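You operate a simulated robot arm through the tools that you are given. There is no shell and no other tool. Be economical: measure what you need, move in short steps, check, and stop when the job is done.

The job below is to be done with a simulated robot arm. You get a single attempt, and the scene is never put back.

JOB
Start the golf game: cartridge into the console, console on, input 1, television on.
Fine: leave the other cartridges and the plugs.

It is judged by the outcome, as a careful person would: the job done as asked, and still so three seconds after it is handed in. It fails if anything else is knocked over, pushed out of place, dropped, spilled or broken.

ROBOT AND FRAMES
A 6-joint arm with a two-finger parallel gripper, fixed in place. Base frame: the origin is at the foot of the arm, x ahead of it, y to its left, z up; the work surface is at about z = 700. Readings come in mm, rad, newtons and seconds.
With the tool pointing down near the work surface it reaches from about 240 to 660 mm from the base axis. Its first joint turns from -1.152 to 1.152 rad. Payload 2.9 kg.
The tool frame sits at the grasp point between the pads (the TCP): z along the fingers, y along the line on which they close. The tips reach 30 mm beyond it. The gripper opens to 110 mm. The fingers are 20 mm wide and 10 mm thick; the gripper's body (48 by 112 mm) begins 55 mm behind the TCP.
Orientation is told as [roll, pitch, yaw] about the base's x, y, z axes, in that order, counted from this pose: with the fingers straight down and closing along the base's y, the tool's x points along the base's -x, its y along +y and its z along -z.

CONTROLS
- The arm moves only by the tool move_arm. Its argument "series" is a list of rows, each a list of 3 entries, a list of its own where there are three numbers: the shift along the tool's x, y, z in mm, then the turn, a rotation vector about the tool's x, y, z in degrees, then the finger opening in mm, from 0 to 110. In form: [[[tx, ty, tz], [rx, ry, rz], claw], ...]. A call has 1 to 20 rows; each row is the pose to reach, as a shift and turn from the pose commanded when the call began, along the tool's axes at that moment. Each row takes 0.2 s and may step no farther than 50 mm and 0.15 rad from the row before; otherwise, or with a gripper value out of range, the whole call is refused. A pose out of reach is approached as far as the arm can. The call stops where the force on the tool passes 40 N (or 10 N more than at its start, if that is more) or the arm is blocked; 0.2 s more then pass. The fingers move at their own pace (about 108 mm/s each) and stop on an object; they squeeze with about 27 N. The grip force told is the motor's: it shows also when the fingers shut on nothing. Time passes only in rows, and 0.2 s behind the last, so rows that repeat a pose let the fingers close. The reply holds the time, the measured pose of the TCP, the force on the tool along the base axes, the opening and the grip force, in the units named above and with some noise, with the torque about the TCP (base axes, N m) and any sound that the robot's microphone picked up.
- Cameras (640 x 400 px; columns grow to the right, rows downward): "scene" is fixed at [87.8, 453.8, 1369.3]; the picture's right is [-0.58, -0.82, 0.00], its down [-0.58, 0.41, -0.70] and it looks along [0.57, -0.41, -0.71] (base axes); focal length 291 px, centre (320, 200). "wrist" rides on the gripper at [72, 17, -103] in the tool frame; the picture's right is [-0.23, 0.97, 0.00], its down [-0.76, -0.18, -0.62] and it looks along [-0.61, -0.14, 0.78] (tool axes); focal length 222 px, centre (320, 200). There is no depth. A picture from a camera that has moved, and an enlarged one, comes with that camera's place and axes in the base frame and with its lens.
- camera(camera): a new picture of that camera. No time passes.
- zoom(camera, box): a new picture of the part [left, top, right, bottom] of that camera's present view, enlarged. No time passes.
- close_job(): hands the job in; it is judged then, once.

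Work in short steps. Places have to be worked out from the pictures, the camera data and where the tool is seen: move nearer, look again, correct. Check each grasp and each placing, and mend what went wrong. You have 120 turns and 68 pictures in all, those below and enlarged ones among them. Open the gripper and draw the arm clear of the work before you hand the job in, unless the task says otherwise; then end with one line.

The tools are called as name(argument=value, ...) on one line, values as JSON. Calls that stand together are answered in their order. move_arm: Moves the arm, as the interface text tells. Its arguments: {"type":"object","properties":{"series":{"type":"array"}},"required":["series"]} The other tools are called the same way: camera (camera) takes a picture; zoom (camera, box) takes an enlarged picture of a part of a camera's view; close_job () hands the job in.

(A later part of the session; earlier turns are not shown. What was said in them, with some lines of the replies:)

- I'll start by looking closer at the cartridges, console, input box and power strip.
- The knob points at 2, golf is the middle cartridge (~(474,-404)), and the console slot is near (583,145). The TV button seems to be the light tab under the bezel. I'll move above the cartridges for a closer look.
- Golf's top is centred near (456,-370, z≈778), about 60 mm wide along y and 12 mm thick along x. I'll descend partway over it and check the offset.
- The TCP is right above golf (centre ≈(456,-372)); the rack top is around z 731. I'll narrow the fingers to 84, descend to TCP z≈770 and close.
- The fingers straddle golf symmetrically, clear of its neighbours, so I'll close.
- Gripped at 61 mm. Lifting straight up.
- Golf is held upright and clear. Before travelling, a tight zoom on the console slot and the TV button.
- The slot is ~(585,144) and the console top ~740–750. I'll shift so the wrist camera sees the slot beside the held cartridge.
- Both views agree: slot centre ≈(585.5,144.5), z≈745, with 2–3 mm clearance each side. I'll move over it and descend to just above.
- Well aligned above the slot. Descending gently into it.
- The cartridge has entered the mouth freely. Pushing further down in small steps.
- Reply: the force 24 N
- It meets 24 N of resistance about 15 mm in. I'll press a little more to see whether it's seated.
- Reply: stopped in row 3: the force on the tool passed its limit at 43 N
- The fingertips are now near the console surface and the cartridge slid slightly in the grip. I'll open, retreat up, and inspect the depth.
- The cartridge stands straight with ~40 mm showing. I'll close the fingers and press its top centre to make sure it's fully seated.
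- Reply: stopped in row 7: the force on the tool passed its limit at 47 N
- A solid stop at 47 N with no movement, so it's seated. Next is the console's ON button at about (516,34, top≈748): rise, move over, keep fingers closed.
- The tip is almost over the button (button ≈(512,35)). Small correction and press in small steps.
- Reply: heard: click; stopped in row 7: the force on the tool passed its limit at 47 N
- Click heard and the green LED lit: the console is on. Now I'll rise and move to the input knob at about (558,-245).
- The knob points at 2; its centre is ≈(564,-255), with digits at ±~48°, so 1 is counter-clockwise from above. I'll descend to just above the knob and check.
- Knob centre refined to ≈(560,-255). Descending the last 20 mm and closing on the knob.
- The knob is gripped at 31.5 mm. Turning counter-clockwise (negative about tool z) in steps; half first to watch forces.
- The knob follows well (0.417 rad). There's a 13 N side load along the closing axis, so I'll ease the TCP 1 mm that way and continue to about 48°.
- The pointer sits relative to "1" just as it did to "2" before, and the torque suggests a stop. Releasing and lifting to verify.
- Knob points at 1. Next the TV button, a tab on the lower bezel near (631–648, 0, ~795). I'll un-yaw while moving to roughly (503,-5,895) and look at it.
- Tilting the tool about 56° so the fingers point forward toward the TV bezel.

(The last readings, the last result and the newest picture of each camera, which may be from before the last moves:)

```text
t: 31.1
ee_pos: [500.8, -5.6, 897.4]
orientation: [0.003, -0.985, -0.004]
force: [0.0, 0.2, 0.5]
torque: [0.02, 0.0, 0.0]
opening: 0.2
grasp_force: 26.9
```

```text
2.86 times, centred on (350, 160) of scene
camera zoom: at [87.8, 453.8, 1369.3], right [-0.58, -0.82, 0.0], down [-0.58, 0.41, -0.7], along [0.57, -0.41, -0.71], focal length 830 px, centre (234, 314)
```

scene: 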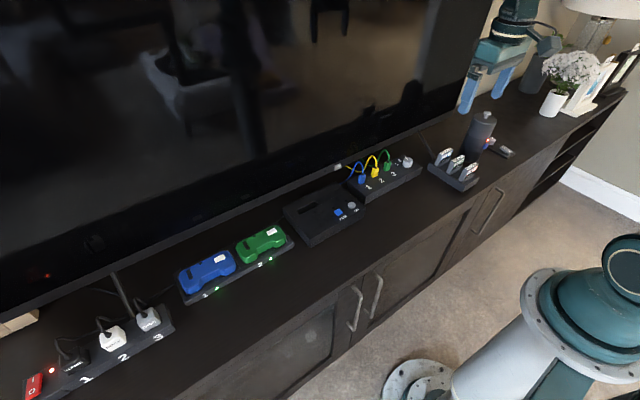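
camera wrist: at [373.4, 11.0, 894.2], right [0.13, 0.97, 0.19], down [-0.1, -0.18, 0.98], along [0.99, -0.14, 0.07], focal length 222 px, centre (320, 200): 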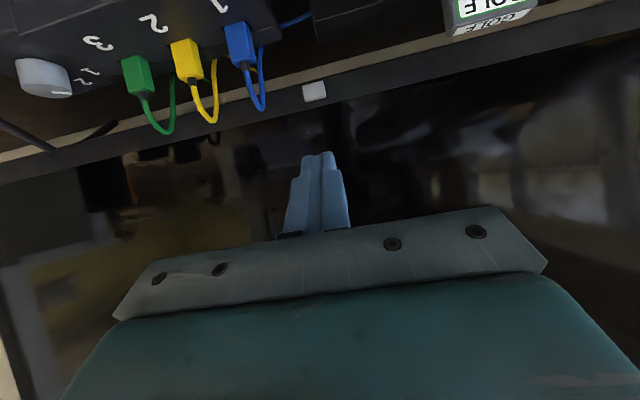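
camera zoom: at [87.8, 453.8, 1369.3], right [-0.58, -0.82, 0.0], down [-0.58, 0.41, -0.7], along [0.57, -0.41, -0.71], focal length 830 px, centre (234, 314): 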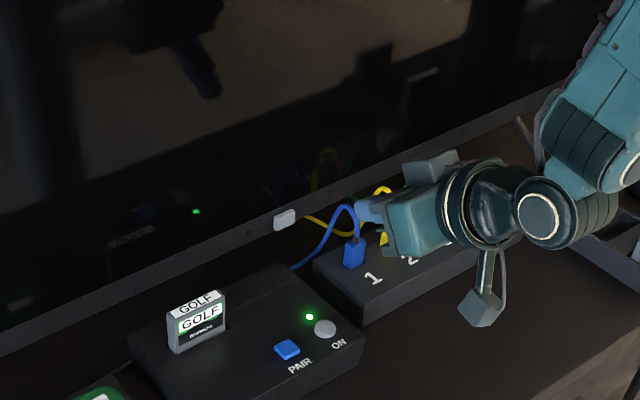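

Triangulated: TV button front ≈(646,-10,787). With this tilt the leading tip corner is about 30 mm ahead and 8 mm below the TCP, so I'll approach to TCP ≈(598,-10,796) and look.

move_arm(series=[[[7, -1, 34], [0, 0, 0], 0], [[15, -2, 68], [0, 0, 0], 0], [[22, -3, 102], [0, 0, 0], 0], [[30, -4.5, 136], [0, 0, 0], 0], [[30, -4.5, 136], [0, 0, 0], 0]])

zoom(camera="wrist", box=[200, 30, 460, 230])

zoom(camera="scene", box=[290, 110, 390, 210])

```text
t: 32.3
ee_pos: [597.3, -10.8, 796.3]
orientation: [0.004, -0.985, -0.004]
force: [0.0, -0.4, 0.8]
torque: [0.02, -0.01, 0.0]
opening: 0.1
grasp_force: 27.1
```

```text
2.00 times, centred on (330, 130) of wrist
camera zoom: at [470.1, 6.3, 792.6], right [0.13, 0.97, 0.19], down [-0.1, -0.18, 0.98], along [0.99, -0.14, 0.07], focal length 444 px, centre (300, 340)
```

zoom: 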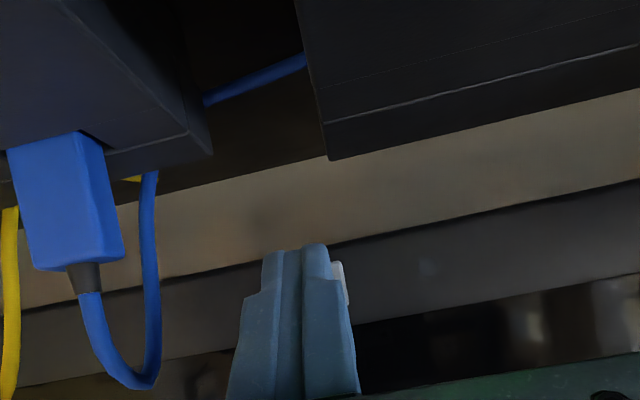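

```text
4.00 times, centred on (340, 160) of scene
camera zoom: at [87.8, 453.8, 1369.3], right [-0.58, -0.82, 0.0], down [-0.58, 0.41, -0.7], along [0.57, -0.41, -0.71], focal length 1162 px, centre (240, 360)
```

zoom: 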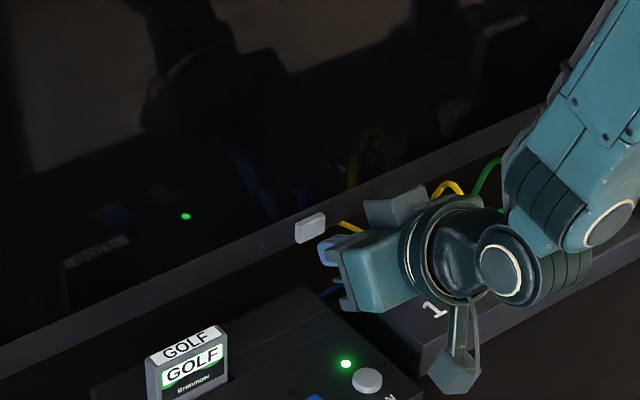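

The tip lines up with the button (centre ≈(645,-8,787)). Pushing straight ahead in +x in small steps.

move_arm(series=[[[-4.4, 2, 6.7], [0, 0, 0], 0], [[-6.6, 2, 10], [0, 0, 0], 0], [[-7.7, 2, 11.7], [0, 0, 0], 0], [[-8.8, 2, 13.3], [0, 0, 0], 0], [[-10, 2, 15], [0, 0, 0], 0], [[-11.1, 2, 16.7], [0, 0, 0], 0], [[-12.2, 2, 18.3], [0, 0, 0], 0]])

zoom(camera="scene", box=[200, 50, 440, 230])

```text
t: 33.9
ee_pos: [617.3, -9.6, 796.8]
orientation: [0.001, -0.983, -0.003]
force: [-11.5, -4.1, 2.6]
torque: [-0.03, 0.05, -0.14]
opening: 0.3
grasp_force: 27.0
heard: click
```

```text
2.22 times, centred on (320, 140) of scene
camera zoom: at [87.5, 453.7, 1369.4], right [-0.58, -0.82, 0.0], down [-0.58, 0.41, -0.7], along [0.57, -0.41, -0.71], focal length 646 px, centre (320, 333)
```

zoom: 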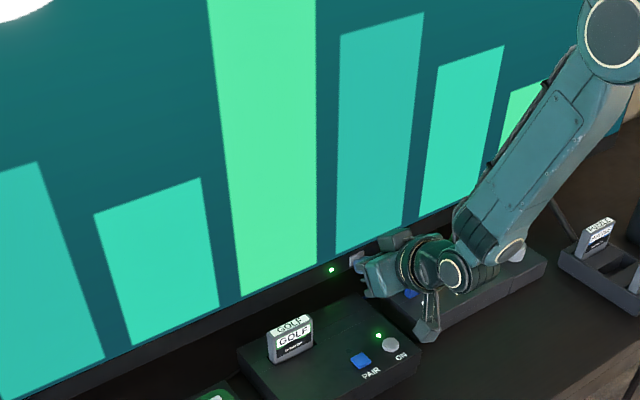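

Click heard, and the TV is on with a picture. Backing off, then raising clear.

move_arm(series=[[[8, 0, -12], [0, 0, 0], 0], [[22, 0, -33], [0, 0, 0], 0], [[41, 0, -62], [0, 0, 0], 0], [[23, 0, -92], [0, 0, 0], 0], [[0, 0, -120], [0, 0, 0], 0], [[-10, 0, -160], [0, 0, 0], 0], [[-20, 0, -200], [0, 0, 0], 30]])

camera(camera="scene")

```text
t: 35.5
ee_pos: [459.2, -10.2, 924.1]
orientation: [0.004, -0.986, -0.005]
force: [0.9, 1.3, 0.3]
torque: [-0.01, 0.04, 0.01]
opening: 29.7
grasp_force: 0.1
```

```text
21 pictures are left
```

scene: 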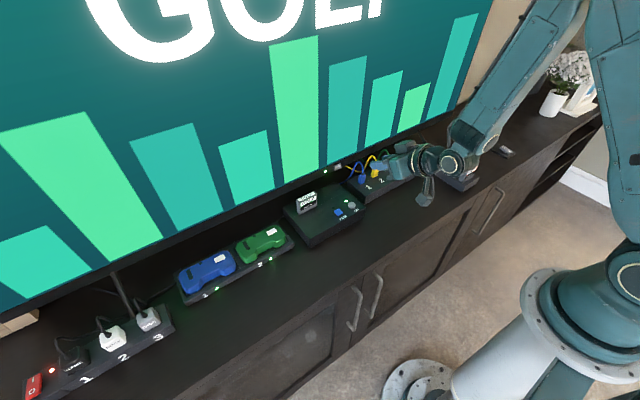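

The TV shows GOLF. I'll raise the arm clear, open the gripper, and do a final check.

move_arm(series=[[[-25, 0, -35], [0, 0, 0], 60], [[-50, 0, -70], [0, 0, 0], 110], [[-75, 0, -100], [0, 0, 0], 110], [[-75, 0, -100], [0, 0, 0], 110]])

zoom(camera="scene", box=[270, 100, 530, 260])

```text
t: 36.5
ee_pos: [420.9, -10.8, 1042.6]
orientation: [0.003, -0.986, -0.003]
force: [0.3, 0.1, 0.0]
torque: [0.01, 0.02, 0.02]
opening: 110.0
grasp_force: 0.1
```

```text
2.46 times, centred on (400, 180) of scene
camera zoom: at [87.8, 453.8, 1369.3], right [-0.58, -0.82, 0.0], down [-0.58, 0.41, -0.7], along [0.57, -0.41, -0.71], focal length 715 px, centre (123, 249)
```

zoom: 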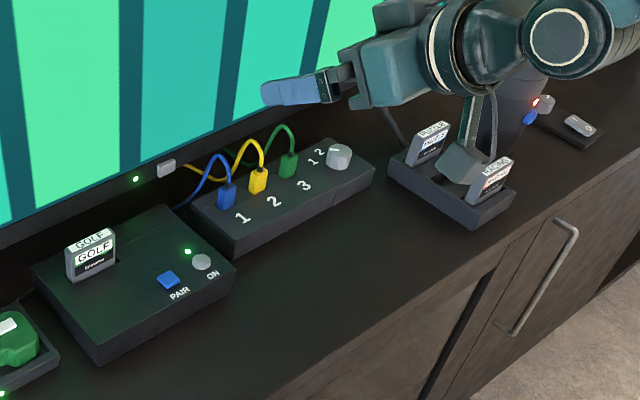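

Cartridge in, console LED green, knob on 1, TV showing GOLF, everything else in place and the arm clear, so I'm handing it in.

close_job()

```text
The job is handed in.
```

The golf game is running: the cartridge is in the console, the console is on, input 1 is selected, and the television is on showing GOLF. The other cartridges and the plugs were left alone.
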